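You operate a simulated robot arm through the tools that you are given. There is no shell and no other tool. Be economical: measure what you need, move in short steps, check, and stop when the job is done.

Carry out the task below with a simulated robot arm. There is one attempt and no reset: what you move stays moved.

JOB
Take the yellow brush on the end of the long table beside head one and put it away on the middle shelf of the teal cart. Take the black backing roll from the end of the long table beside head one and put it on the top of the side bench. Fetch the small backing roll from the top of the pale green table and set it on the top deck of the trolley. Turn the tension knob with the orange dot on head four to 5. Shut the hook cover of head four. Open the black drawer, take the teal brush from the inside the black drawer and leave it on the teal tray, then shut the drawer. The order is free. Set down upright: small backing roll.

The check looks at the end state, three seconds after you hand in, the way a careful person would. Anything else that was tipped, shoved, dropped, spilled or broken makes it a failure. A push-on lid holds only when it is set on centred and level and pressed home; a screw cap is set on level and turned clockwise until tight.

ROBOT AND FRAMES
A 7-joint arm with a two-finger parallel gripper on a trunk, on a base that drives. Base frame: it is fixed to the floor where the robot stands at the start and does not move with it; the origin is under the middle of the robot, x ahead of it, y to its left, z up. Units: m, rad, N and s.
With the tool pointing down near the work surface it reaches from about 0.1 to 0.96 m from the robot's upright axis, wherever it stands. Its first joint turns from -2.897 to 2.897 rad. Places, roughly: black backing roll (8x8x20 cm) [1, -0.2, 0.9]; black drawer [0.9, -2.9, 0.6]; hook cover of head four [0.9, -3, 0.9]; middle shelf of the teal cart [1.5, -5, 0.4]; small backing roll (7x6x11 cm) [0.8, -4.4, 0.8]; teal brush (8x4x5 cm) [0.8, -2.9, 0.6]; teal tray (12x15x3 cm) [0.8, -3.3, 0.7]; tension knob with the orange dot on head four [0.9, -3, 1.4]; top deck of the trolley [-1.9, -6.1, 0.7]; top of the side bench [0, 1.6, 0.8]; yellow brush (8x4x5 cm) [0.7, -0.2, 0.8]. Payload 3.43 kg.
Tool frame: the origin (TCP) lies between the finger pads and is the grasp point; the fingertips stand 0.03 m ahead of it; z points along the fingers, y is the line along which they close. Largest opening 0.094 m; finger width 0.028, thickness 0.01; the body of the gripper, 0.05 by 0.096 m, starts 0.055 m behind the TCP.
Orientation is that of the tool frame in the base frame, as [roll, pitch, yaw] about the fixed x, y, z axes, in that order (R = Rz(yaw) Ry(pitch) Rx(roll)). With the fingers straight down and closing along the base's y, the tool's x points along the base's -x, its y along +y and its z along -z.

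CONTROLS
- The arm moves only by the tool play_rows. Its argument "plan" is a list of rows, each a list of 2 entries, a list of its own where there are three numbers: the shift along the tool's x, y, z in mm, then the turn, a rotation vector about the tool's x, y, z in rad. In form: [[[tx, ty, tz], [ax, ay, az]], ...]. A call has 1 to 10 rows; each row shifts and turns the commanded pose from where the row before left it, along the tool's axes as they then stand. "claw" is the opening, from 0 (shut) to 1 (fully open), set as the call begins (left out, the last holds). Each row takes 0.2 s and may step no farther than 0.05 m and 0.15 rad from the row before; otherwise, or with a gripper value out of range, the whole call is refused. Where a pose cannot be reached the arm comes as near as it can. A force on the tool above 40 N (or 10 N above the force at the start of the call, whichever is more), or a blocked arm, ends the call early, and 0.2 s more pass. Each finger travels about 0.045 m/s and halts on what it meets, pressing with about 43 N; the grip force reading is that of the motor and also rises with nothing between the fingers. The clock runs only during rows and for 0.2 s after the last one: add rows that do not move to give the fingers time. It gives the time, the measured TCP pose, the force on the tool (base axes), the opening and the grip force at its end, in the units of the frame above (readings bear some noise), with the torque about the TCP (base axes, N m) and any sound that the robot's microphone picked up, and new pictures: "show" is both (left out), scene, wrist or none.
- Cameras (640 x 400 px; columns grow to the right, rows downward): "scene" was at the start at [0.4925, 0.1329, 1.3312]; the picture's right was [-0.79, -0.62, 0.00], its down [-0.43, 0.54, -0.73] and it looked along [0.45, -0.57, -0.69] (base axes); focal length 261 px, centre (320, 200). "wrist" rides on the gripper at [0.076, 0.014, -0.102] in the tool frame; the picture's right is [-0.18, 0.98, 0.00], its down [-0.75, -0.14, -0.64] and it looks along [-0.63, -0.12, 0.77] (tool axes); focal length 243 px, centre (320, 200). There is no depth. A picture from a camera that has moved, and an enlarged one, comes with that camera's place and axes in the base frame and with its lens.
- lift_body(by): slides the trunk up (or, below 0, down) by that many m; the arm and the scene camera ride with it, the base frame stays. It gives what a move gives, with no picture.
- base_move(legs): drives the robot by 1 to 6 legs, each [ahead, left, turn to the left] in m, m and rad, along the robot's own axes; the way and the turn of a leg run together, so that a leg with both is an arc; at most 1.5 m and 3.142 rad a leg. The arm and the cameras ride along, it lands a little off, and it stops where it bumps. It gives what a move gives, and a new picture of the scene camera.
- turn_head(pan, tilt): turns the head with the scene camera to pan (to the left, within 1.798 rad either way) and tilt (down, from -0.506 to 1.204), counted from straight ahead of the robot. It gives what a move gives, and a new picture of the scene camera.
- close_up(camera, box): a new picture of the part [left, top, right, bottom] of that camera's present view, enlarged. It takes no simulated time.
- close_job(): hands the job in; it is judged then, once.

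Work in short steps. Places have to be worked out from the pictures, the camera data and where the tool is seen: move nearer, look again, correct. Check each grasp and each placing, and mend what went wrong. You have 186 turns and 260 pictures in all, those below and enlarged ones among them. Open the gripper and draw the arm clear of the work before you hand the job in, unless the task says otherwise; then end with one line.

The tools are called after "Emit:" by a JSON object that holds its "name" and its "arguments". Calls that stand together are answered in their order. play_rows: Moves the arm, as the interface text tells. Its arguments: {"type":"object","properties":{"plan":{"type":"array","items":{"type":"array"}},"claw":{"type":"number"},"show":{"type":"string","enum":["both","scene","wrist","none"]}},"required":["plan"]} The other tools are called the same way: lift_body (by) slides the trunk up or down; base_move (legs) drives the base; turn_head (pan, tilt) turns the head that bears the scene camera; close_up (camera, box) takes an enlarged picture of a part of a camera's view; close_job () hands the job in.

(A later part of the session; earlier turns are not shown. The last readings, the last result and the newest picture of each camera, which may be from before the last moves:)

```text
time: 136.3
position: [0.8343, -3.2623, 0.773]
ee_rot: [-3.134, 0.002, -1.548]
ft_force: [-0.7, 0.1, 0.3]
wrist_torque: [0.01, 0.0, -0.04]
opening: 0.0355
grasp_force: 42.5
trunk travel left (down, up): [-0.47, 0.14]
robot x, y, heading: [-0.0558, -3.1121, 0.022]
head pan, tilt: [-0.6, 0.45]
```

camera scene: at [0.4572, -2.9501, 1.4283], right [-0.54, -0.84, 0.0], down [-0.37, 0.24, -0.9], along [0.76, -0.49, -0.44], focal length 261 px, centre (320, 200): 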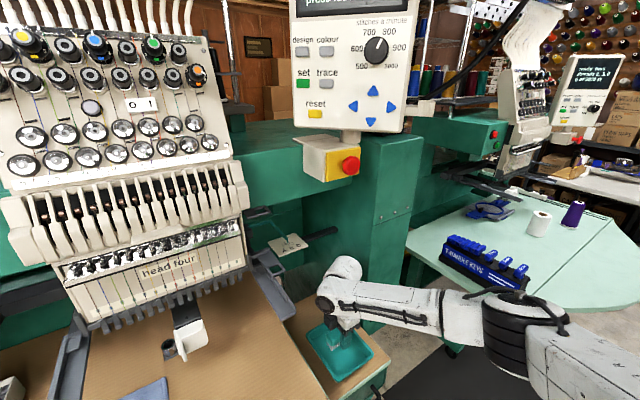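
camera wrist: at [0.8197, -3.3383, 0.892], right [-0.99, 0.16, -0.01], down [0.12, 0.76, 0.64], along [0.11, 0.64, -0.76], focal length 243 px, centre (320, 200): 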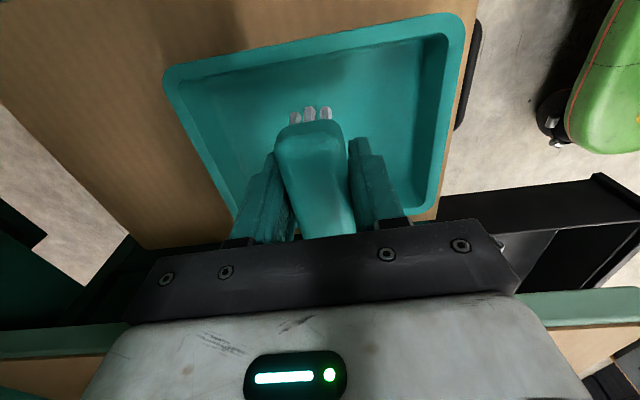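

Emit:
{"name": "play_rows", "arguments": {"plan": [[[0, 0, 3], [0, 0, 0]], [[0, 0, 3], [0, 0, 0]], [[0, 0, 0], [0, 0, 0]]], "show": "wrist"}}

```text
time: 137.1
position: [0.833, -3.2606, 0.7666]
ee_rot: [-3.136, 0.002, -1.546]
ft_force: [-0.4, 0.4, -0.5]
wrist_torque: [-0.03, -0.03, -0.01]
opening: 0.0356
grasp_force: 42.4
trunk travel left (down, up): [-0.47, 0.14]
robot x, y, heading: [-0.0563, -3.1095, 0.024]
head pan, tilt: [-0.6, 0.45]
camera wrist: at [0.8201, -3.3376, 0.8692], right [-0.99, 0.16, -0.01], down [0.12, 0.76, 0.64], along [0.11, 0.63, -0.77], focal length 243 px, centre (320, 200)
```

wrist: 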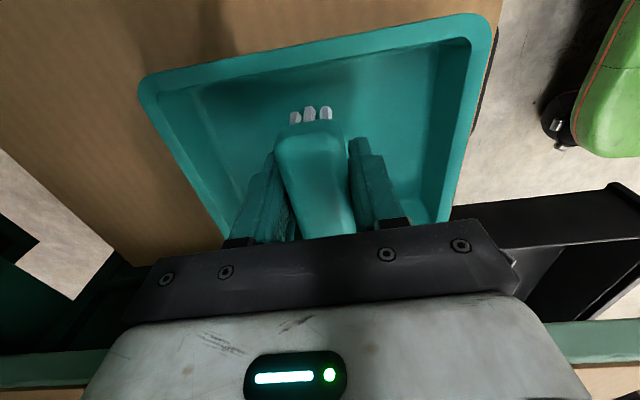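

Not down yet. The floor is lower than I estimated, so I'll keep going.

Emit:
{"name": "play_rows", "arguments": {"plan": [[[0, 0, 5], [0, 0, 0]], [[0, 0, 4], [0, 0, 0]], [[0, 0, 3], [0, 0, 0]], [[0, 0, 0], [0, 0, 0]]], "show": "none"}}

Emit:
{"name": "play_rows", "arguments": {"plan": [[[0, 0, 3], [0, 0, 0]], [[0, 0, 3], [0, 0, 0]], [[0, 0, 3], [0, 0, 0]], [[0, 0, 0], [0, 0, 0]]], "show": "wrist"}}

```text
time: 138.1
position: [0.8351, -3.2612, 0.7531]
ee_rot: [-3.135, 0.002, -1.547]
ft_force: [0.1, -0.4, -0.8]
wrist_torque: [0.04, 0.01, 0.01]
opening: 0.0356
grasp_force: 42.7
trunk travel left (down, up): [-0.47, 0.14]
robot x, y, heading: [-0.0608, -3.1087, 0.026]
head pan, tilt: [-0.6, 0.45]
```

```text
time: 138.7
position: [0.8367, -3.262, 0.7531]
ee_rot: [-3.129, -0.001, -1.55]
ft_force: [-3.4, 0.6, 19.0]
wrist_torque: [0.16, 0.49, 0.0]
opening: 0.0356
grasp_force: 43.3
trunk travel left (down, up): [-0.47, 0.14]
robot x, y, heading: [-0.0562, -3.1102, 0.022]
head pan, tilt: [-0.6, 0.45]
stopped in row 3: the force on the tool passed its limit at 45 N (the readings are from after the stop); the commanded pose is now the measured one
camera wrist: at [0.8218, -3.3381, 0.8565], right [-0.99, 0.16, -0.01], down [0.12, 0.76, 0.64], along [0.11, 0.63, -0.77], focal length 243 px, centre (320, 200)
```

wrist: 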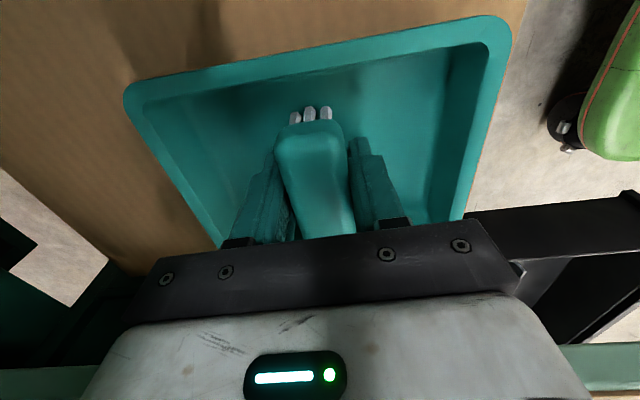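

Contact with the tray floor. Ease up 1 mm, open, rise a little and look.

Emit:
{"name": "play_rows", "arguments": {"plan": [[[0, 0, -1], [0, 0, 0]], [[0, 0, 0], [0, 0, 0]], [[0, 0, 0], [0, 0, 0]], [[0, 0, 0], [0, 0, 0]], [[0, 0, -20], [0, 0, 0]], [[0, 0, -35], [0, 0, 0]], [[0, 0, -35], [0, 0, 0]], [[0, 0, 0], [0, 0, 0]]], "claw": 0.6, "show": "wrist"}}

```text
time: 140.5
position: [0.8354, -3.2621, 0.843]
ee_rot: [-3.134, 0.0, -1.548]
ft_force: [0.0, -0.8, -0.9]
wrist_torque: [-0.02, 0.01, 0.02]
opening: 0.0564
grasp_force: 0.1
trunk travel left (down, up): [-0.47, 0.14]
robot x, y, heading: [-0.0552, -3.1096, 0.028]
head pan, tilt: [-0.6, 0.45]
camera wrist: at [0.8213, -3.338, 0.9459], right [-0.99, 0.16, -0.01], down [0.12, 0.76, 0.64], along [0.11, 0.63, -0.77], focal length 243 px, centre (320, 200)
```

wrist: 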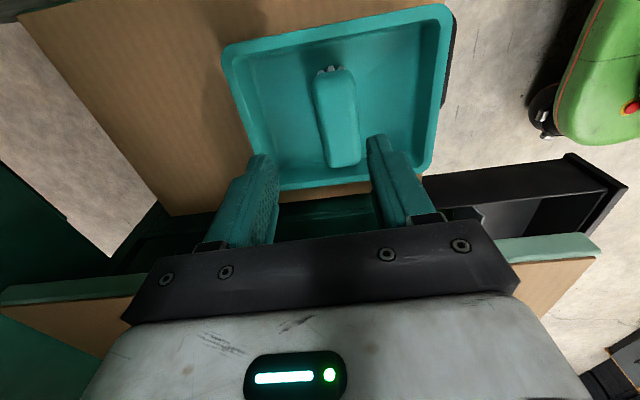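

The teal brush is in the tray. Draw the arm back, then the base, and line up to shut the drawer.

Emit:
{"name": "play_rows", "arguments": {"plan": [[[0, 45, 0], [0, 0, 0]], [[0, 45, 0], [0, 0, 0]], [[0, 45, 0], [0, 0, 0]], [[0, 45, 0], [0, 0, 0]], [[0, 45, 0], [0, 0, 0]], [[0, 0, 0], [0, 0, 0]]], "show": "none"}}

Emit:
{"name": "base_move", "arguments": {"legs": [[-0.45, 0, -0.02], [0, 0.38, 0]]}}

Emit:
{"name": "turn_head", "arguments": {"pan": -0.3, "tilt": 0.6}}

```text
time: 141.9
position: [0.6121, -3.2681, 0.8413]
ee_rot: [-3.131, -0.001, -1.548]
ft_force: [0.0, -0.3, 0.3]
wrist_torque: [-0.03, -0.04, 0.0]
opening: 0.0563
grasp_force: 0.0
trunk travel left (down, up): [-0.47, 0.14]
robot x, y, heading: [-0.0557, -3.1094, 0.025]
head pan, tilt: [-0.6, 0.45]
```

```text
time: 146.7
position: [0.156, -2.9157, 0.8419]
ee_rot: [-3.133, 0.0, -1.573]
ft_force: [-0.2, -0.1, -0.2]
wrist_torque: [0.05, -0.02, 0.0]
opening: 0.0565
grasp_force: 0.0
trunk travel left (down, up): [-0.47, 0.14]
robot x, y, heading: [-0.5086, -2.7377, 0.004]
head pan, tilt: [-0.6, 0.45]
camera scene: at [0.0079, -2.5908, 1.4284], right [-0.56, -0.83, 0.0], down [-0.36, 0.25, -0.9], along [0.74, -0.51, -0.44], focal length 261 px, centre (320, 200)
```

scene: 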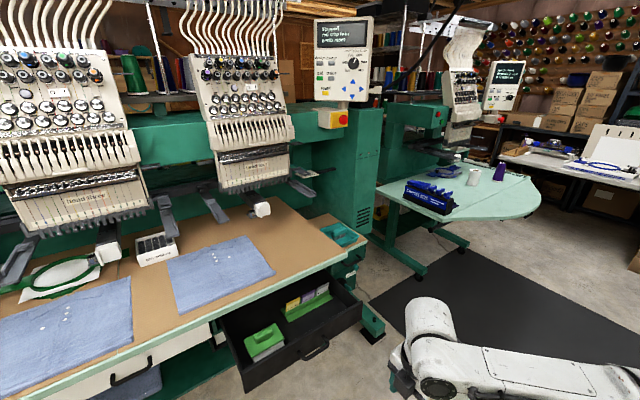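

```text
time: 147.5
position: [0.1571, -2.9137, 0.842]
ee_rot: [-3.13, 0.002, -1.572]
ft_force: [0.3, 0.3, 0.3]
wrist_torque: [-0.04, -0.03, 0.04]
opening: 0.0565
grasp_force: 0.0
trunk travel left (down, up): [-0.47, 0.14]
robot x, y, heading: [-0.5083, -2.7374, 0.005]
head pan, tilt: [-0.3, 0.6]
camera scene: at [0.0164, -2.565, 1.4148], right [-0.3, -0.96, 0.0], down [-0.54, 0.17, -0.83], along [0.79, -0.24, -0.56], focal length 261 px, centre (320, 200)
```

scene: 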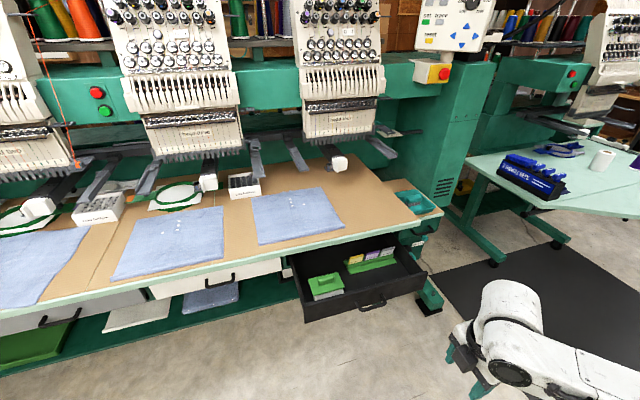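

Tool back to the pulling orientation, then lower the trunk so the open fingers will straddle the handle bar (z≈0.669).

Emit:
{"name": "play_rows", "arguments": {"plan": [[[-12, 0, 0], [0.13, 0, 0]], [[-12, 0, 0], [0.13, 0, 0]], [[0, 0, 0], [0.13, 0, 0]], [[0, 0, 0], [0.13, 0, 0]], [[0, 0, 0], [0.13, 0, 0]], [[0, 0, 0], [0.13, 0, 0]], [[0, 0, 0], [0.13, 0, 0]], [[0, 0, 0], [0.13, 0, 0]], [[0, 0, 0], [0.128, 0, 0]], [[0, 0, 0], [0, 0, 0]]], "show": "none"}}

Emit:
{"name": "lift_body", "arguments": {"by": -0.173}}

Emit:
{"name": "play_rows", "arguments": {"plan": [[[0, 0, 0], [0, 0, 0]]], "show": "wrist"}}

```text
time: 149.7
position: [0.1574, -2.8895, 0.8422]
ee_rot: [-1.961, 0.0, -1.572]
ft_force: [-0.2, -0.2, 0.8]
wrist_torque: [0.02, -0.01, 0.03]
opening: 0.0569
grasp_force: 0.0
trunk travel left (down, up): [-0.47, 0.14]
robot x, y, heading: [-0.5102, -2.7352, 0.0]
head pan, tilt: [-0.3, 0.6]
```

```text
time: 151.6
position: [0.1559, -2.8904, 0.6695]
ee_rot: [-1.963, 0.001, -1.572]
ft_force: [-0.4, 1.1, 0.3]
wrist_torque: [-0.02, 0.01, 0.0]
opening: 0.0564
grasp_force: 0.1
trunk travel left (down, up): [-0.297, 0.313]
robot x, y, heading: [-0.5078, -2.7358, -0.004]
head pan, tilt: [-0.3, 0.6]
```

```text
time: 152.0
position: [0.1566, -2.8902, 0.669]
ee_rot: [-1.964, 0.0, -1.571]
ft_force: [-0.6, 0.6, -0.2]
wrist_torque: [-0.02, 0.02, -0.02]
opening: 0.0565
grasp_force: 0.1
trunk travel left (down, up): [-0.297, 0.313]
robot x, y, heading: [-0.5102, -2.7398, 0.002]
head pan, tilt: [-0.3, 0.6]
camera wrist: at [0.0548, -2.966, 0.6947], right [-0.38, 0.19, -0.91], down [-0.54, 0.75, 0.38], along [0.75, 0.63, -0.18], focal length 243 px, centre (320, 200)
```

wrist: 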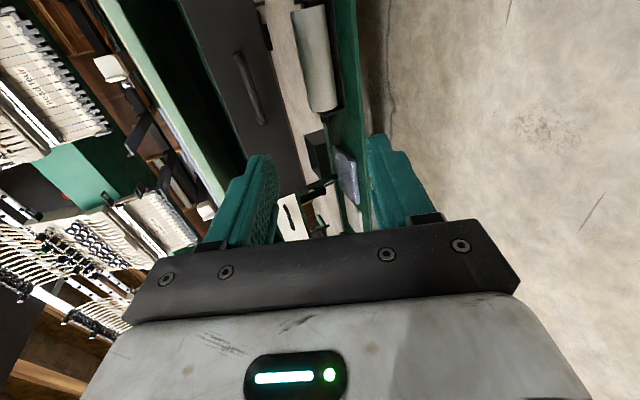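

Drive up until the fingertips are just short of the handle and check alignment.

Emit:
{"name": "base_move", "arguments": {"legs": [[0.19, 0, 0]]}}

Emit:
{"name": "play_rows", "arguments": {"plan": [[[0, 0, 0], [0, 0, 0]]], "show": "wrist"}}

```text
time: 153.6
position: [0.3459, -2.8908, 0.6691]
ee_rot: [-1.965, 0.001, -1.573]
ft_force: [0.0, -1.0, 0.1]
wrist_torque: [0.02, 0.01, 0.02]
opening: 0.0565
grasp_force: 0.0
trunk travel left (down, up): [-0.297, 0.313]
robot x, y, heading: [-0.3208, -2.7361, 0.001]
head pan, tilt: [-0.3, 0.6]
camera scene: at [0.2067, -2.5646, 1.2419], right [-0.3, -0.96, 0.0], down [-0.54, 0.17, -0.83], along [0.79, -0.24, -0.56], focal length 261 px, centre (320, 200)
```

scene: 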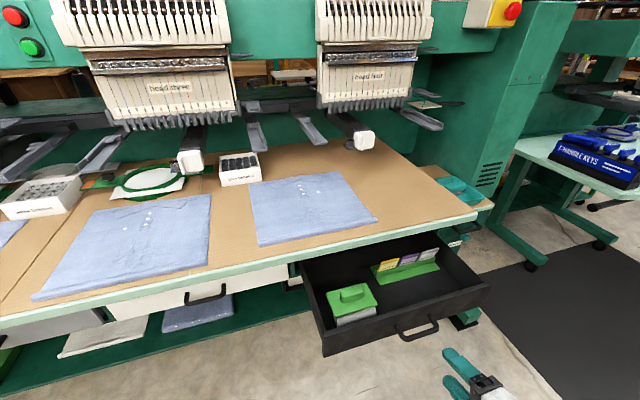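

```text
time: 153.9
position: [0.3464, -2.8896, 0.6676]
ee_rot: [-1.964, -0.002, -1.573]
ft_force: [0.4, 0.2, 1.4]
wrist_torque: [-0.03, 0.01, 0.0]
opening: 0.0566
grasp_force: 0.1
trunk travel left (down, up): [-0.297, 0.313]
robot x, y, heading: [-0.3193, -2.7383, 0.002]
head pan, tilt: [-0.3, 0.6]
camera wrist: at [0.2453, -2.9658, 0.6947], right [-0.38, 0.19, -0.91], down [-0.54, 0.75, 0.38], along [0.75, 0.63, -0.18], focal length 243 px, centre (320, 200)
```

wrist: 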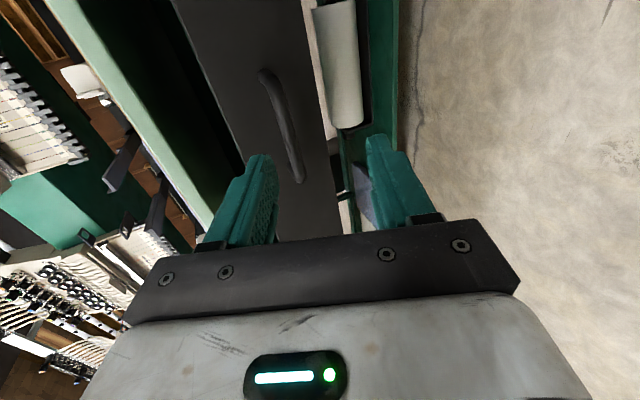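

Well aligned (bar at x 0.443, z 0.663). Push the drawer in by driving ahead.

Emit:
{"name": "base_move", "arguments": {"legs": [[0.2, 0, 0]]}}

```text
time: 155.5
position: [0.5405, -2.8884, 0.6683]
ee_rot: [-1.961, -0.001, -1.57]
ft_force: [0.9, 0.0, -0.1]
wrist_torque: [0.03, 0.01, 0.01]
opening: 0.0566
grasp_force: 0.0
trunk travel left (down, up): [-0.297, 0.313]
robot x, y, heading: [-0.1244, -2.7351, -0.002]
head pan, tilt: [-0.3, 0.6]
camera scene: at [0.4005, -2.5638, 1.2419], right [-0.29, -0.96, 0.0], down [-0.54, 0.17, -0.83], along [0.79, -0.24, -0.56], focal length 261 px, centre (320, 200)
```

scene: 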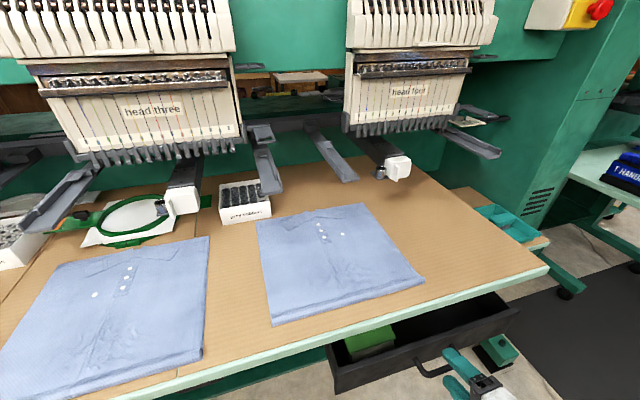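

The drawer is moving in. Finish with the arm under force watch.

Emit:
{"name": "play_rows", "arguments": {"plan": [[[0, -9.8, 23], [0, 0, 0]], [[0, -9.8, 23], [0, 0, 0]], [[0, -9.8, 23], [0, 0, 0]], [[0, -9.8, 23], [0, 0, 0]], [[0, -5, 12], [0, 0, 0]], [[0, -4, 9], [0, 0, 0]], [[0, -4, 9], [0, 0, 0]]]}}

```text
time: 157.1
position: [0.6727, -2.8888, 0.6708]
ee_rot: [-1.961, 0.0, -1.569]
ft_force: [-31.5, 3.2, 6.9]
wrist_torque: [-0.09, -1.01, 0.16]
opening: 0.0534
grasp_force: 0.1
trunk travel left (down, up): [-0.297, 0.313]
robot x, y, heading: [-0.1277, -2.7359, 0.002]
head pan, tilt: [-0.3, 0.6]
camera scene: at [0.3991, -2.5637, 1.2424], right [-0.29, -0.96, 0.0], down [-0.54, 0.17, -0.83], along [0.79, -0.24, -0.56], focal length 261 px, centre (320, 200)
camera wrist: at [0.5707, -2.9655, 0.6968], right [-0.38, 0.18, -0.91], down [-0.54, 0.75, 0.38], along [0.75, 0.63, -0.18], focal length 243 px, centre (320, 200)
```

scene: 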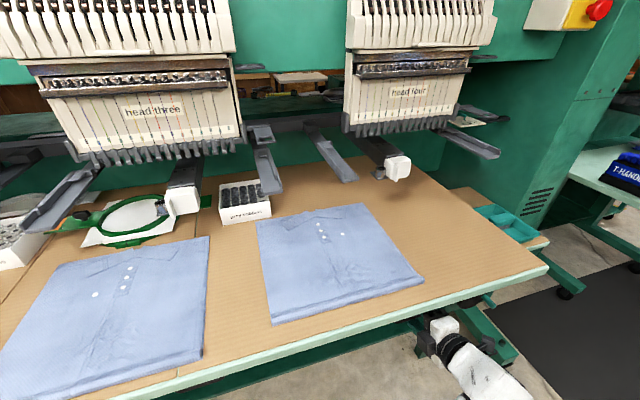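
wrist: 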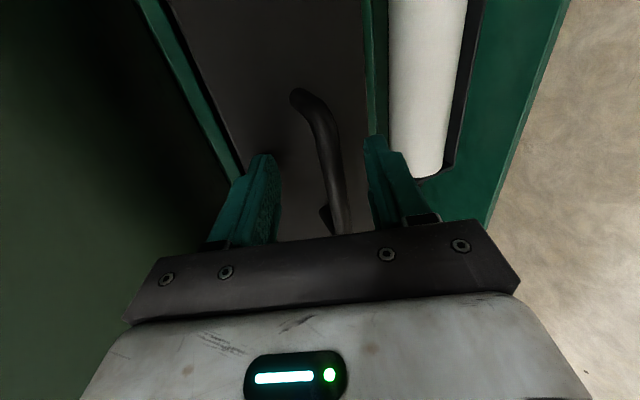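

Firm stop at the original closed position. Back straight out with the base and check.

Emit:
{"name": "base_move", "arguments": {"legs": [[-0.45, 0, 0]]}}

Emit:
{"name": "close_up", "arguments": {"camera": "scene", "box": [230, 200, 486, 360]}}

```text
time: 159.9
position: [0.2166, -2.8863, 0.6703]
ee_rot: [-1.964, 0.001, -1.566]
ft_force: [0.2, 0.9, -0.1]
wrist_torque: [0.0, -0.01, 0.01]
opening: 0.0562
grasp_force: 0.0
trunk travel left (down, up): [-0.297, 0.313]
robot x, y, heading: [-0.5827, -2.7356, 0.002]
head pan, tilt: [-0.3, 0.6]
camera scene: at [-0.0584, -2.563, 1.2418], right [-0.29, -0.96, 0.0], down [-0.54, 0.16, -0.82], along [0.79, -0.24, -0.57], focal length 261 px, centre (320, 200)
```

scene: 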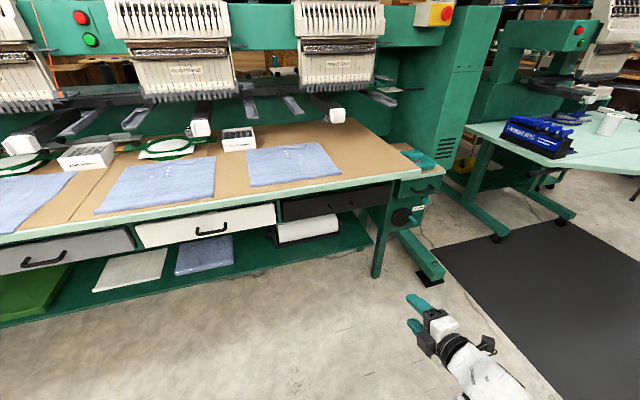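

```text
2.50 times, centred on (358, 280) of scene
camera zoom: at [-0.0584, -2.563, 1.2418], right [-0.29, -0.96, 0.0], down [-0.54, 0.16, -0.82], along [0.79, -0.24, -0.57], focal length 653 px, centre (225, 0)
```

zoom: 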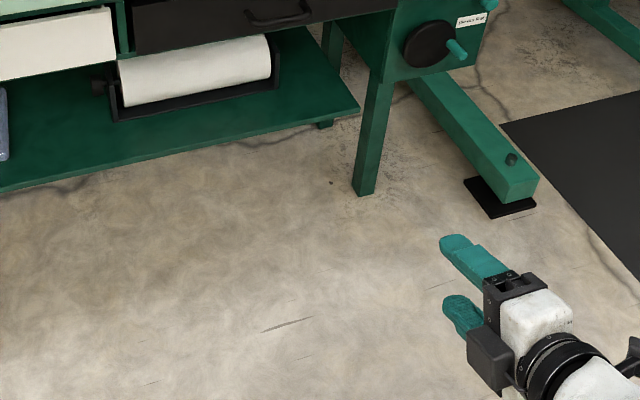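

Drawer is shut. Next the small roll on the pale green table: raise, point the tool down and drive there.

Emit:
{"name": "lift_body", "arguments": {"by": 0.25}}

Emit:
{"name": "play_rows", "arguments": {"plan": [[[0, 0, 0], [-0.13, 0, 0]], [[0, 0, 0], [-0.13, 0, 0]], [[0, 0, 0], [-0.13, 0, 0]], [[0, 0, 0], [-0.13, 0, 0]], [[0, 0, 0], [-0.13, 0, 0]], [[0, 0, 0], [-0.13, 0, 0]], [[0, 0, 0], [-0.13, 0, 0]], [[0, 0, 0], [-0.13, 0, 0]], [[0, 0, 0], [-0.135, 0, 0]], [[0, 0, 0], [0, 0, 0]]], "claw": 1, "show": "none"}}

Emit:
{"name": "base_move", "arguments": {"legs": [[0, -1.45, 0]]}}

Emit:
{"name": "turn_head", "arguments": {"pan": -0.15, "tilt": 0.45}}

```text
time: 162.4
position: [0.2169, -2.8866, 0.9205]
ee_rot: [-1.964, -0.003, -1.566]
ft_force: [0.2, -0.3, 0.2]
wrist_torque: [0.0, 0.0, -0.02]
opening: 0.0565
grasp_force: 0.0
trunk travel left (down, up): [-0.547, 0.063]
robot x, y, heading: [-0.5834, -2.7398, 0.005]
head pan, tilt: [-0.3, 0.6]
```

```text
time: 164.7
position: [0.2165, -2.8884, 0.9202]
ee_rot: [-3.14, 0.0, -1.565]
ft_force: [0.5, 0.5, 0.0]
wrist_torque: [0.0, 0.02, -0.01]
opening: 0.0941
grasp_force: 0.0
trunk travel left (down, up): [-0.547, 0.063]
robot x, y, heading: [-0.5841, -2.7431, 0.005]
head pan, tilt: [-0.3, 0.6]
```

```text
time: 171.8
position: [0.2355, -4.3287, 0.9209]
ee_rot: [-3.141, 0.0, -1.555]
ft_force: [0.0, 0.0, -0.6]
wrist_torque: [-0.04, -0.01, -0.02]
opening: 0.094
grasp_force: 0.1
trunk travel left (down, up): [-0.547, 0.063]
robot x, y, heading: [-0.5649, -4.186, 0.014]
head pan, tilt: [-0.3, 0.6]
camera scene: at [-0.0415, -4.0074, 1.4938], right [-0.28, -0.96, 0.0], down [-0.54, 0.16, -0.82], along [0.79, -0.23, -0.57], focal length 261 px, centre (320, 200)
```

scene: 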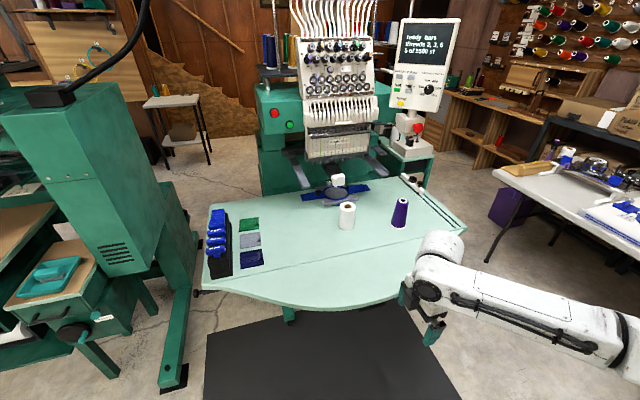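

```text
time: 172.6
position: [0.2354, -4.3298, 0.9201]
ee_rot: [-3.139, 0.0, -1.554]
ft_force: [0.6, 0.0, -0.3]
wrist_torque: [0.03, 0.03, 0.01]
opening: 0.0939
grasp_force: 0.0
trunk travel left (down, up): [-0.547, 0.063]
robot x, y, heading: [-0.565, -4.1873, 0.022]
head pan, tilt: [-0.15, 0.45]
camera scene: at [-0.0353, -3.995, 1.5073], right [-0.13, -0.99, 0.0], down [-0.43, 0.06, -0.9], along [0.89, -0.12, -0.44], focal length 261 px, centre (320, 200)
```

scene: 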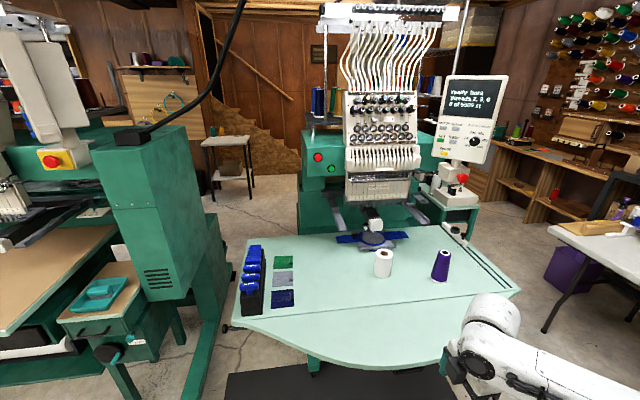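

The small white roll stands near (0.77, -4.36). Raise the hand and drive up.

Emit:
{"name": "play_rows", "arguments": {"plan": [[[0, 0, -45], [0, 0, 0]], [[0, 0, -45], [0, 0, 0]], [[0, 0, -40], [0, 0, 0]], [[0, 0, 0], [0, 0, 0]]], "show": "none"}}

Emit:
{"name": "base_move", "arguments": {"legs": [[0.45, 0, -0.018]]}}

Emit:
{"name": "play_rows", "arguments": {"plan": [[[0, 0, 0], [0, 0, 0]]], "show": "wrist"}}

```text
time: 173.6
position: [0.2352, -4.3267, 1.0511]
ee_rot: [-3.139, -0.001, -1.556]
ft_force: [0.3, -0.7, 0.8]
wrist_torque: [0.02, 0.01, -0.01]
opening: 0.0941
grasp_force: 0.1
trunk travel left (down, up): [-0.547, 0.063]
robot x, y, heading: [-0.5653, -4.1923, 0.021]
head pan, tilt: [-0.15, 0.45]
```

```text
time: 176.2
position: [0.6792, -4.3315, 1.051]
ee_rot: [-3.14, 0.002, -1.566]
ft_force: [-0.9, -0.1, 0.1]
wrist_torque: [0.02, 0.01, -0.04]
opening: 0.0939
grasp_force: 0.0
trunk travel left (down, up): [-0.547, 0.063]
robot x, y, heading: [-0.1151, -4.1803, 0.01]
head pan, tilt: [-0.15, 0.45]
camera scene: at [0.4141, -3.9963, 1.5074], right [-0.14, -0.99, 0.0], down [-0.43, 0.06, -0.9], along [0.89, -0.13, -0.44], focal length 261 px, centre (320, 200)
```

scene: 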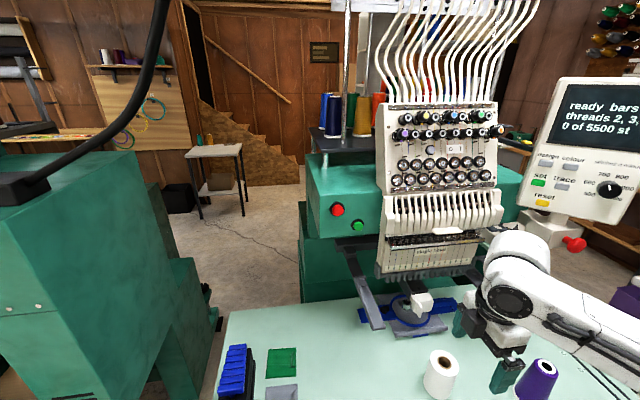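

```text
time: 176.7
position: [0.6806, -4.333, 1.0493]
ee_rot: [-3.14, 0.0, -1.567]
ft_force: [0.2, 0.3, -0.7]
wrist_torque: [-0.04, 0.0, 0.01]
opening: 0.0939
grasp_force: 0.0
trunk travel left (down, up): [-0.547, 0.063]
robot x, y, heading: [-0.1168, -4.1812, 0.002]
head pan, tilt: [-0.15, 0.45]
camera wrist: at [0.6652, -4.4087, 1.1525], right [-0.98, 0.18, 0.0], down [0.14, 0.75, 0.64], along [0.12, 0.63, -0.77], focal length 243 px, centre (320, 200)
```

wrist: 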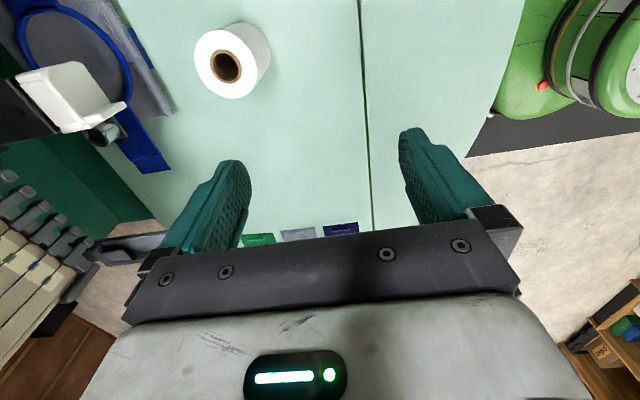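

The roll top is at about (0.787, -4.368, 0.83). Move above and lower partway.

Emit:
{"name": "play_rows", "arguments": {"plan": [[[12, -35, 0], [0, 0, 0]], [[12, -35, 0], [0, 0, 0]], [[11, -35, 0], [0, 0, 0]], [[0, 0, 45], [0, 0, 0]], [[0, 0, 45], [0, 0, 0]], [[0, 0, 40], [0, 0, 0]], [[0, 0, 0], [0, 0, 0]]]}}

```text
time: 178.2
position: [0.7869, -4.3685, 0.9194]
ee_rot: [-3.138, 0.001, -1.567]
ft_force: [0.1, -0.1, 0.1]
wrist_torque: [-0.01, 0.03, 0.01]
opening: 0.094
grasp_force: 0.1
trunk travel left (down, up): [-0.547, 0.063]
robot x, y, heading: [-0.1184, -4.1866, -0.0]
head pan, tilt: [-0.15, 0.45]
camera scene: at [0.4143, -3.9963, 1.5073], right [-0.14, -0.99, 0.0], down [-0.43, 0.06, -0.9], along [0.89, -0.13, -0.44], focal length 261 px, centre (320, 200)
camera wrist: at [0.7725, -4.4442, 1.0221], right [-0.98, 0.18, 0.0], down [0.14, 0.75, 0.64], along [0.12, 0.63, -0.77], focal length 243 px, centre (320, 200)
```

scene: 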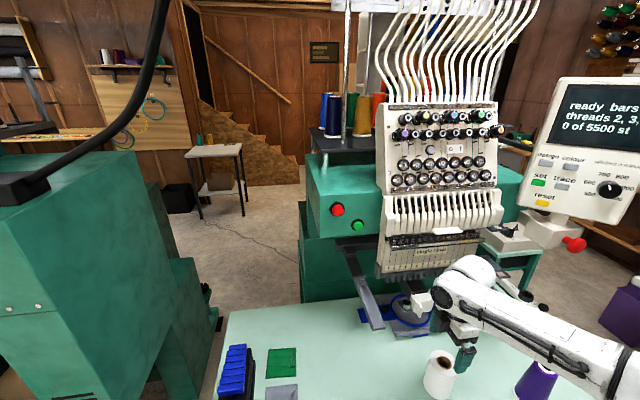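
wrist: 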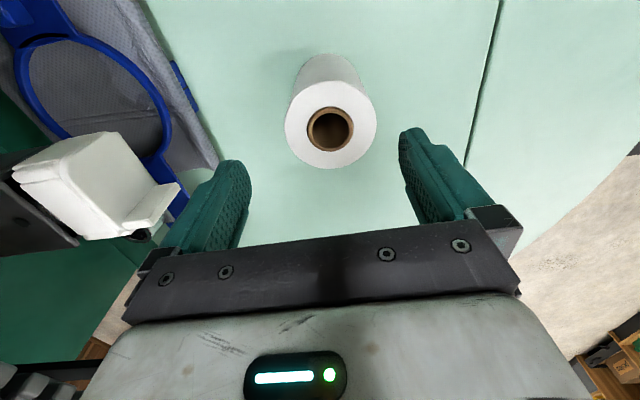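

Roll is centred at about (0.778, -4.371). Correct and descend to grip its upper part.

Emit:
{"name": "play_rows", "arguments": {"plan": [[[3, 8, 20], [0, 0, 0]], [[0, 0, 30], [0, 0, 0]], [[0, 0, 30], [0, 0, 0]], [[0, 0, 29], [0, 0, 0]], [[0, 0, 0], [0, 0, 0]]], "show": "wrist"}}

Emit:
{"name": "play_rows", "arguments": {"plan": [[[0, 0, 0], [0, 0, 0]], [[0, 0, 0], [0, 0, 0]], [[0, 0, 0], [0, 0, 0]]], "claw": 0, "show": "wrist"}}

```text
time: 179.4
position: [0.7806, -4.3738, 0.8114]
ee_rot: [-3.138, 0.001, -1.567]
ft_force: [-0.3, 0.1, -0.7]
wrist_torque: [0.01, -0.02, 0.0]
opening: 0.0942
grasp_force: 0.0
trunk travel left (down, up): [-0.547, 0.063]
robot x, y, heading: [-0.1176, -4.1847, 0.004]
head pan, tilt: [-0.15, 0.45]
camera wrist: at [0.7658, -4.4487, 0.9134], right [-0.98, 0.18, 0.0], down [0.14, 0.75, 0.64], along [0.12, 0.63, -0.77], focal length 243 px, centre (320, 200)
```

wrist: 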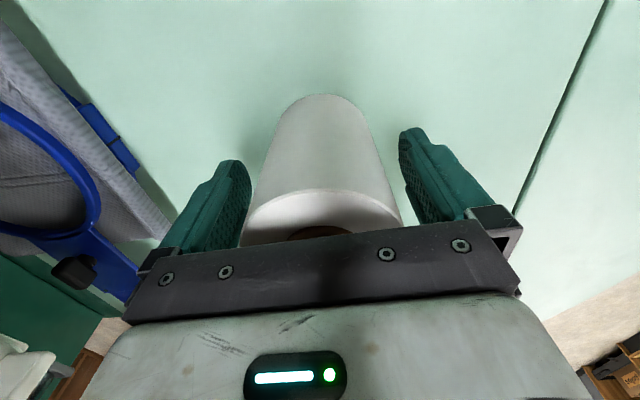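

```text
time: 180.2
position: [0.78, -4.3728, 0.8116]
ee_rot: [-3.141, -0.001, -1.567]
ft_force: [0.3, -0.3, -0.2]
wrist_torque: [0.0, 0.07, 0.01]
opening: 0.0651
grasp_force: 37.9
trunk travel left (down, up): [-0.547, 0.063]
robot x, y, heading: [-0.1173, -4.1842, 0.006]
head pan, tilt: [-0.15, 0.45]
camera wrist: at [0.7658, -4.4487, 0.9137], right [-0.98, 0.18, 0.0], down [0.14, 0.75, 0.64], along [0.12, 0.63, -0.77], focal length 243 px, centre (320, 200)
```

wrist: 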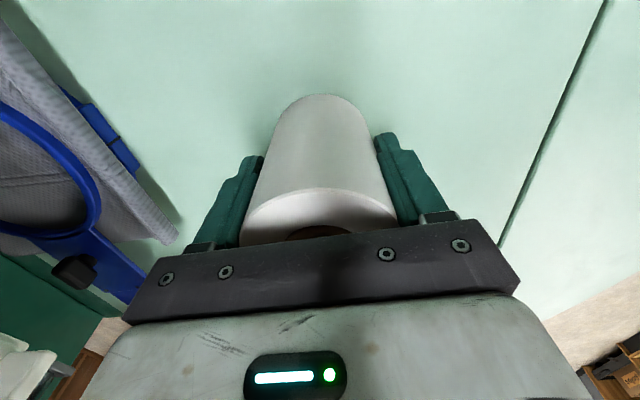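

Gripped at 65 mm. Lift, draw in, back away and look toward the trolley.

Emit:
{"name": "play_rows", "arguments": {"plan": [[[0, 0, -30], [0, 0, 0]], [[0, 0, -45], [0, 0, 0]], [[0, 0, -45], [0, 0, 0]], [[0, 0, -30], [0, 0, 0]], [[0, 45, 0], [0, 0, 0]], [[0, 45, 0], [0, 0, 0]], [[0, 45, 0], [0, 0, 0]], [[0, 45, 0], [0, 0, 0]], [[0, 45, 0], [0, 0, 0]]], "show": "wrist"}}

Emit:
{"name": "base_move", "arguments": {"legs": [[-0.5, 0, 0]]}}

Emit:
{"name": "turn_head", "arguments": {"pan": -1.7, "tilt": 0.3}}

```text
time: 182.2
position: [0.5512, -4.3718, 0.9602]
ee_rot: [-3.139, 0.0, -1.57]
ft_force: [0.1, 0.2, -0.4]
wrist_torque: [-0.02, -0.01, 0.01]
opening: 0.0643
grasp_force: 43.0
trunk travel left (down, up): [-0.547, 0.063]
robot x, y, heading: [-0.1182, -4.1855, 0.01]
head pan, tilt: [-0.15, 0.45]
camera wrist: at [0.5365, -4.4476, 1.0633], right [-0.98, 0.18, 0.0], down [0.14, 0.75, 0.64], along [0.12, 0.63, -0.77], focal length 243 px, centre (320, 200)
```

wrist: 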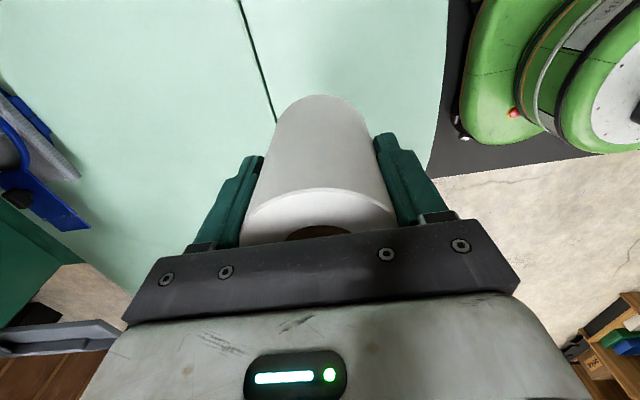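

```text
time: 185.2
position: [0.0498, -4.3787, 0.961]
ee_rot: [-3.139, 0.0, -1.576]
ft_force: [0.2, -0.4, -1.5]
wrist_torque: [0.0, -0.01, 0.02]
opening: 0.0642
grasp_force: 43.3
trunk travel left (down, up): [-0.547, 0.063]
robot x, y, heading: [-0.6192, -4.1837, -0.005]
head pan, tilt: [-0.15, 0.45]
camera scene: at [-0.085, -4.0017, 1.5073], right [-0.15, -0.99, 0.0], down [-0.43, 0.07, -0.9], along [0.89, -0.14, -0.44], focal length 261 px, centre (320, 200)
```

scene: 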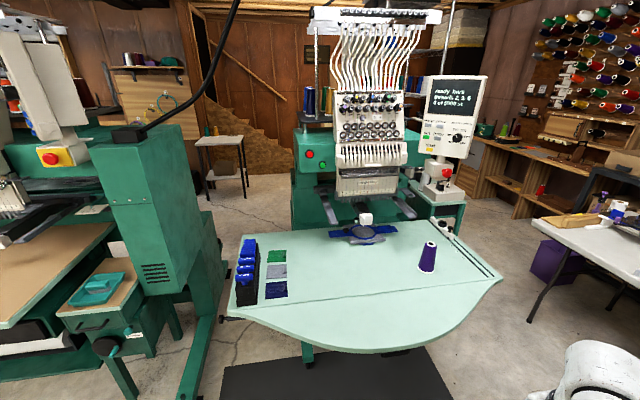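

```text
time: 186.8
position: [0.0498, -4.378, 0.9603]
ee_rot: [-3.141, 0.001, -1.577]
ft_force: [-0.2, -1.1, -1.2]
wrist_torque: [0.01, 0.01, -0.01]
opening: 0.0639
grasp_force: 43.0
trunk travel left (down, up): [-0.547, 0.063]
robot x, y, heading: [-0.6185, -4.1877, -0.002]
head pan, tilt: [-1.7, 0.3]
camera scene: at [-0.1881, -4.0802, 1.5213], right [-0.99, 0.13, 0.0], down [0.04, 0.29, -0.96], along [-0.13, -0.95, -0.3], focal length 261 px, centre (320, 200)
```

scene: 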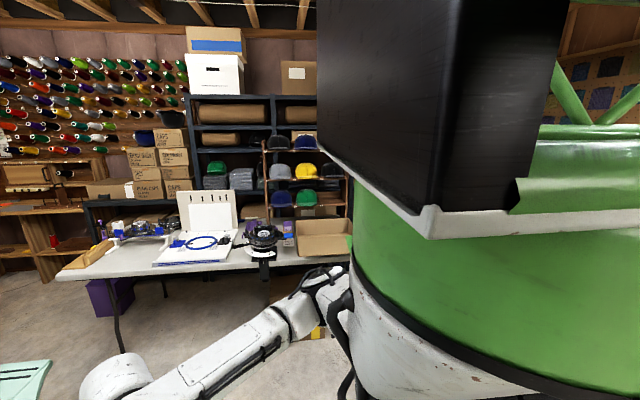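

My own body blocks that way. I'll turn the robot right to face the trolley's direction.

Emit:
{"name": "base_move", "arguments": {"legs": [[0, 0, -2.0]]}}

Emit:
{"name": "turn_head", "arguments": {"pan": 0.0, "tilt": 0.35}}

```text
time: 191.9
position: [-1.057, -4.7224, 0.9599]
ee_rot: [3.141, 0.001, 2.737]
ft_force: [0.4, 0.5, -0.5]
wrist_torque: [0.02, 0.01, -0.02]
opening: 0.063
grasp_force: 43.2
trunk travel left (down, up): [-0.547, 0.063]
robot x, y, heading: [-0.6157, -4.1883, -1.972]
head pan, tilt: [-1.7, 0.3]
camera scene: at [-0.6935, -4.617, 1.5213], right [0.51, 0.86, 0.0], down [0.25, -0.15, -0.96], along [-0.82, 0.49, -0.3], focal length 261 px, centre (320, 200)
```

scene: 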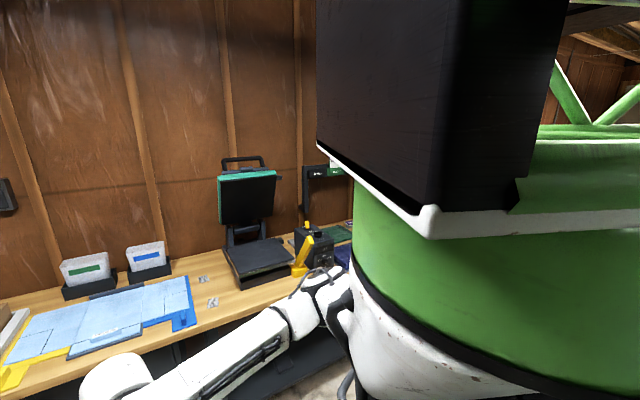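

```text
time: 193.7
position: [-1.0579, -4.7234, 0.9593]
ee_rot: [-3.139, 0.001, 2.737]
ft_force: [-0.2, -0.1, -0.8]
wrist_torque: [0.0, 0.03, -0.02]
opening: 0.0627
grasp_force: 43.4
trunk travel left (down, up): [-0.547, 0.063]
robot x, y, heading: [-0.6199, -4.1834, -1.976]
head pan, tilt: [0.0, 0.351]
camera scene: at [-0.6497, -4.7501, 1.5166], right [-0.92, 0.39, 0.0], down [0.14, 0.32, -0.94], along [-0.37, -0.86, -0.34], focal length 261 px, centre (320, 200)
```

scene: 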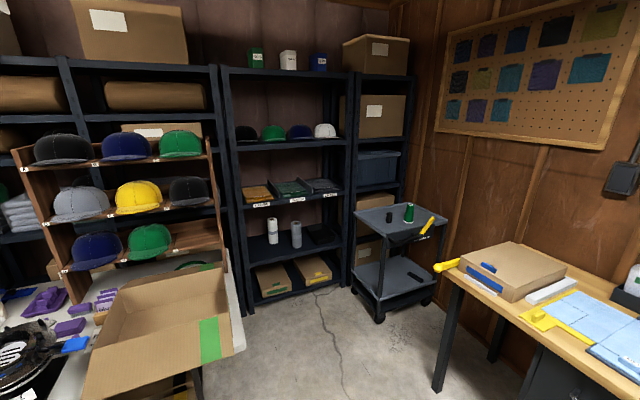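

The trolley is visible at about (-1.85, -6.1), between the wooden bench on the right and shelving. Lift the hand higher and drive forward partway.

Emit:
{"name": "play_rows", "arguments": {"plan": [[[0, 0, -45], [0, 0, 0]], [[0, 0, -45], [0, 0, 0]], [[0, 0, -45], [0, 0, 0]], [[0, 0, 0], [0, 0, 0]]], "show": "none"}}

Emit:
{"name": "base_move", "arguments": {"legs": [[0.7, 0, 0]]}}

Emit:
{"name": "turn_head", "arguments": {"pan": -0.25, "tilt": 0.55}}

```text
time: 194.7
position: [-1.0574, -4.7216, 1.0945]
ee_rot: [-3.141, -0.001, 2.737]
ft_force: [0.0, 0.2, -1.8]
wrist_torque: [0.0, 0.05, 0.01]
opening: 0.0629
grasp_force: 43.1
trunk travel left (down, up): [-0.547, 0.063]
robot x, y, heading: [-0.6209, -4.1867, -1.972]
head pan, tilt: [0.0, 0.351]
```

```text
time: 198.5
position: [-1.3341, -5.3612, 1.0921]
ee_rot: [-3.14, -0.001, 2.733]
ft_force: [0.5, -0.6, -1.5]
wrist_torque: [0.01, 0.0, 0.04]
opening: 0.0629
grasp_force: 43.1
trunk travel left (down, up): [-0.547, 0.063]
robot x, y, heading: [-0.8953, -4.8251, -1.978]
head pan, tilt: [0.0, 0.351]
camera scene: at [-0.9301, -5.3984, 1.512], right [-0.92, 0.4, 0.0], down [0.14, 0.32, -0.94], along [-0.37, -0.86, -0.35], focal length 261 px, centre (320, 200)
```

scene: 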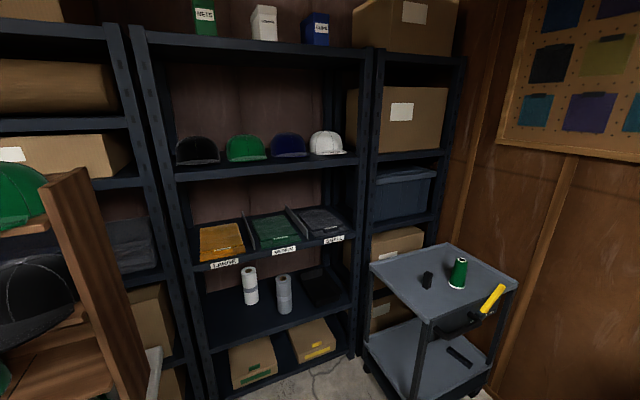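

```text
time: 199.3
position: [-1.3318, -5.3565, 1.0956]
ee_rot: [-3.135, 0.0, 2.732]
ft_force: [-0.1, 0.8, -1.6]
wrist_torque: [-0.03, 0.02, 0.01]
opening: 0.0627
grasp_force: 42.7
trunk travel left (down, up): [-0.547, 0.063]
robot x, y, heading: [-0.8962, -4.8242, -1.978]
head pan, tilt: [-0.25, 0.55]
camera scene: at [-0.948, -5.384, 1.4938], right [-0.79, 0.61, 0.0], down [0.32, 0.42, -0.85], along [-0.52, -0.67, -0.53], focal length 261 px, centre (320, 200)
```

scene: 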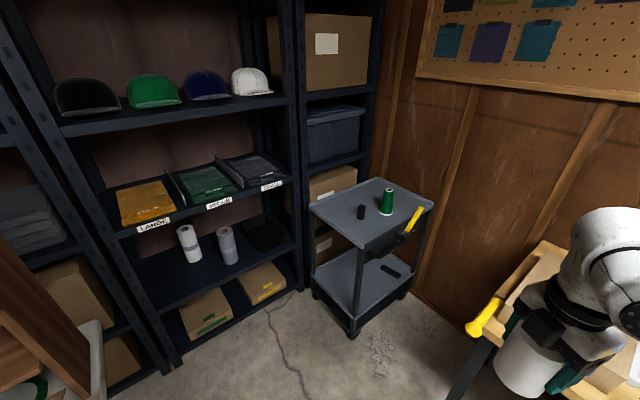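

Deck spans x -2.08…-1.60, y -6.30…-5.91 at z≈0.755. A free spot is near (-1.68, -6.18). Drive in a bit more, slightly left to clear the bench corner.

Emit:
{"name": "base_move", "arguments": {"legs": [[0.4, 0.06, 0], [0.26, 0, 0]]}}

Emit:
{"name": "turn_head", "arguments": {"pan": -0.35, "tilt": 0.9}}

Emit:
{"name": "play_rows", "arguments": {"plan": [[[0, 0, 0], [0, 0, 0]]], "show": "wrist"}}

```text
time: 203.3
position: [-1.5387, -6.0007, 1.0956]
ee_rot: [-3.136, 0.0, 2.737]
ft_force: [-0.2, 0.0, -1.3]
wrist_torque: [-0.03, 0.02, 0.02]
opening: 0.0627
grasp_force: 43.1
trunk travel left (down, up): [-0.547, 0.063]
robot x, y, heading: [-1.1017, -5.4698, -1.971]
head pan, tilt: [-0.25, 0.55]
camera scene: at [-1.1509, -6.0195, 1.4963], right [-0.8, 0.61, 0.0], down [0.32, 0.42, -0.85], along [-0.52, -0.68, -0.52], focal length 261 px, centre (320, 200)
```

scene: 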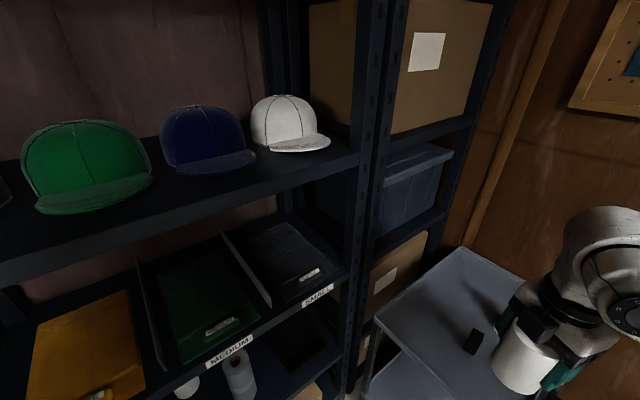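

```text
time: 204.1
position: [-1.5374, -6.0014, 1.0956]
ee_rot: [-3.134, 0.0, 2.737]
ft_force: [0.2, -0.5, -2.2]
wrist_torque: [0.02, 0.04, 0.03]
opening: 0.0626
grasp_force: 42.7
trunk travel left (down, up): [-0.547, 0.063]
robot x, y, heading: [-1.1031, -5.4695, -1.978]
head pan, tilt: [-0.351, 0.901]
camera scene: at [-1.1482, -6.0034, 1.4671], right [-0.73, 0.68, 0.0], down [0.54, 0.57, -0.62], along [-0.42, -0.45, -0.78], focal length 261 px, centre (320, 200)
```

scene: 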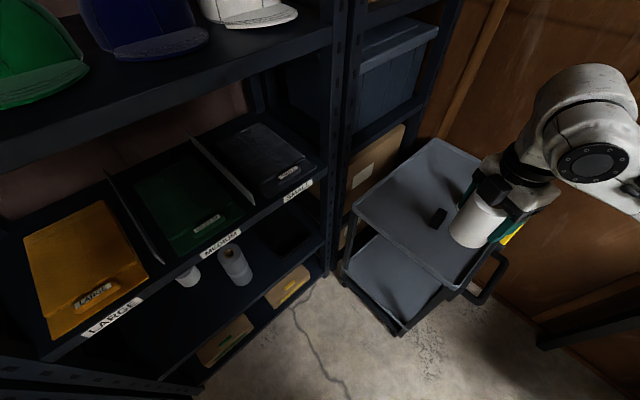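

```text
time: 204.5
position: [-1.538, -6.0011, 1.0946]
ee_rot: [-3.134, -0.001, 2.737]
ft_force: [-0.1, -0.1, -1.6]
wrist_torque: [0.01, -0.01, 0.03]
opening: 0.063
grasp_force: 43.1
trunk travel left (down, up): [-0.547, 0.063]
robot x, y, heading: [-1.1034, -5.4703, -1.971]
head pan, tilt: [-0.351, 0.901]
camera wrist: at [-1.6028, -5.9571, 1.1986], right [0.56, 0.83, -0.01], down [0.64, -0.42, 0.64], along [0.53, -0.36, -0.77], focal length 243 px, centre (320, 200)
```

wrist: 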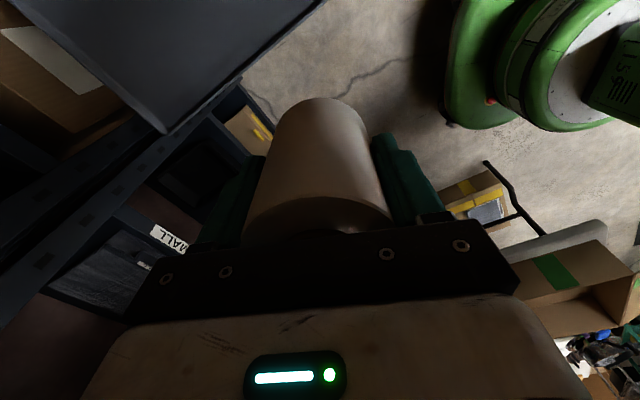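

I'll move over the free spot (-1.68, -6.18) and lower to a little above the deck.

Emit:
{"name": "play_rows", "arguments": {"plan": [[[12, -44, 0], [0, 0, 0]], [[12, -44, 0], [0, 0, 0]], [[12, -44, 0], [0, 0, 0]], [[12, -44, 0], [0, 0, 0]], [[12, -44, 0], [0, 0, 0]], [[0, 0, 45], [0, 0, 0]], [[0, 0, 45], [0, 0, 0]], [[0, 0, 45], [0, 0, 0]], [[0, 0, 45], [0, 0, 0]], [[0, 0, 0], [0, 0, 0]]]}}

```text
time: 206.7
position: [-1.6799, -6.1818, 0.9169]
ee_rot: [-3.135, -0.001, 2.736]
ft_force: [0.0, -0.5, -0.7]
wrist_torque: [-0.02, -0.01, -0.03]
opening: 0.0626
grasp_force: 43.6
trunk travel left (down, up): [-0.547, 0.063]
robot x, y, heading: [-1.1028, -5.47, -1.975]
head pan, tilt: [-0.351, 0.901]
camera scene: at [-1.1482, -6.0035, 1.4669], right [-0.73, 0.68, 0.0], down [0.54, 0.57, -0.62], along [-0.42, -0.45, -0.78], focal length 261 px, centre (320, 200)
camera wrist: at [-1.7455, -6.1374, 1.0187], right [0.56, 0.83, -0.01], down [0.64, -0.42, 0.64], along [0.53, -0.36, -0.77], focal length 243 px, centre (320, 200)
```

scene: 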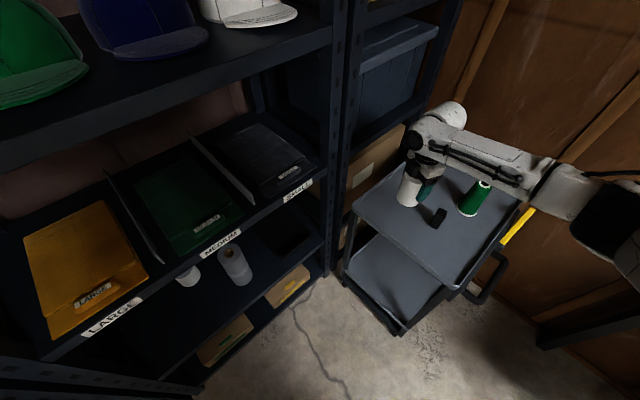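
wrist: 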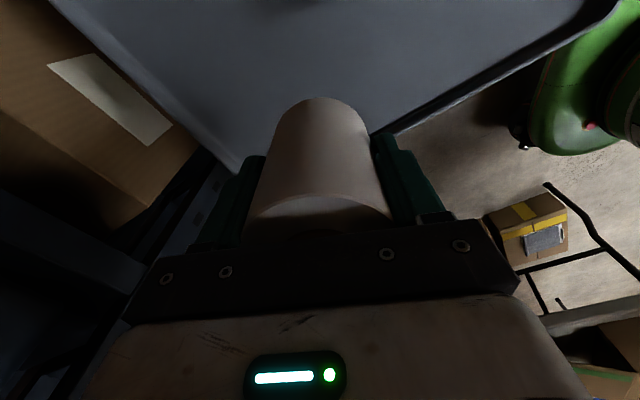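

The roll's foot is well within the deck's corner area. Lower further and then in small steps.

Emit:
{"name": "play_rows", "arguments": {"plan": [[[0, 0, 30], [0, 0, 0]], [[0, 0, 25], [0, 0, 0]], [[0, 0, 10], [0, 0, 0]], [[0, 0, 5], [0, 0, 0]], [[0, 0, 0], [0, 0, 0]]], "show": "scene"}}

Emit:
{"name": "play_rows", "arguments": {"plan": [[[0, 0, 4], [0, 0, 0]], [[0, 0, 4], [0, 0, 0]], [[0, 0, 0], [0, 0, 0]]], "show": "none"}}

```text
time: 207.9
position: [-1.6797, -6.1829, 0.8474]
ee_rot: [-3.134, 0.0, 2.738]
ft_force: [0.2, 0.1, -0.9]
wrist_torque: [0.0, 0.0, 0.0]
opening: 0.0628
grasp_force: 42.7
trunk travel left (down, up): [-0.547, 0.063]
robot x, y, heading: [-1.1036, -5.4652, -1.974]
head pan, tilt: [-0.351, 0.901]
camera scene: at [-1.1482, -6.0035, 1.467], right [-0.73, 0.68, 0.0], down [0.54, 0.57, -0.62], along [-0.42, -0.45, -0.78], focal length 261 px, centre (320, 200)
```

scene: 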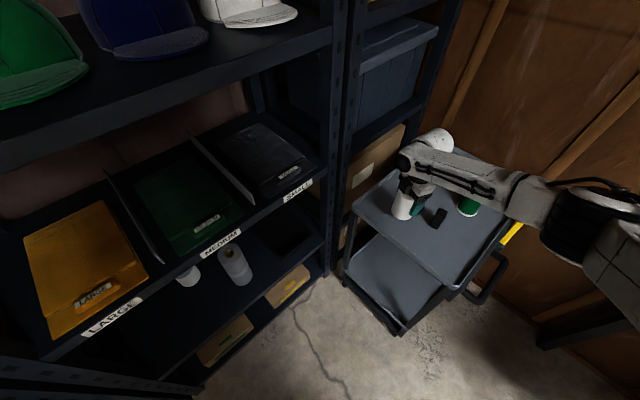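

```text
time: 208.7
position: [-1.6794, -6.1825, 0.8386]
ee_rot: [-3.135, -0.001, 2.736]
ft_force: [0.1, 0.3, -1.7]
wrist_torque: [-0.04, 0.0, -0.03]
opening: 0.0628
grasp_force: 42.3
trunk travel left (down, up): [-0.547, 0.063]
robot x, y, heading: [-1.0995, -5.4662, -1.977]
head pan, tilt: [-0.351, 0.901]
```

Emit:
{"name": "play_rows", "arguments": {"plan": [[[0, 0, 4], [0, 0, 0]], [[0, 0, 3], [0, 0, 0]], [[0, 0, 0], [0, 0, 0]]], "show": "none"}}

Emit:
{"name": "close_up", "arguments": {"camera": "scene", "box": [340, 120, 540, 245]}}

```text
time: 209.5
position: [-1.6803, -6.1809, 0.8322]
ee_rot: [-3.136, 0.001, 2.737]
ft_force: [-0.2, -0.4, -1.4]
wrist_torque: [0.02, 0.01, 0.01]
opening: 0.0625
grasp_force: 43.4
trunk travel left (down, up): [-0.547, 0.063]
robot x, y, heading: [-1.1002, -5.4696, -1.97]
head pan, tilt: [-0.351, 0.901]
```

```text
3.20 times, centred on (440, 182) of scene
camera zoom: at [-1.1482, -6.0035, 1.467], right [-0.73, 0.68, 0.0], down [0.54, 0.57, -0.62], along [-0.42, -0.45, -0.78], focal length 836 px, centre (-64, 256)
```

zoom: 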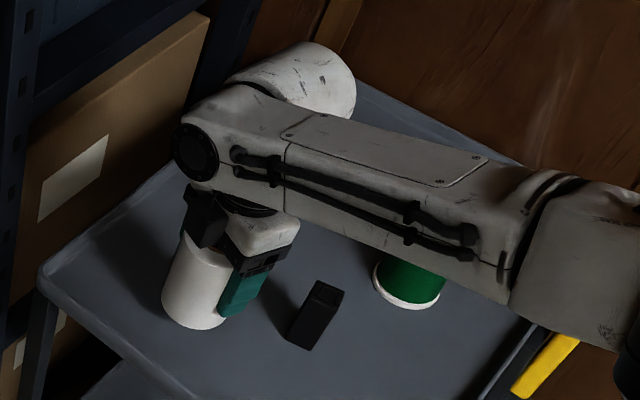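

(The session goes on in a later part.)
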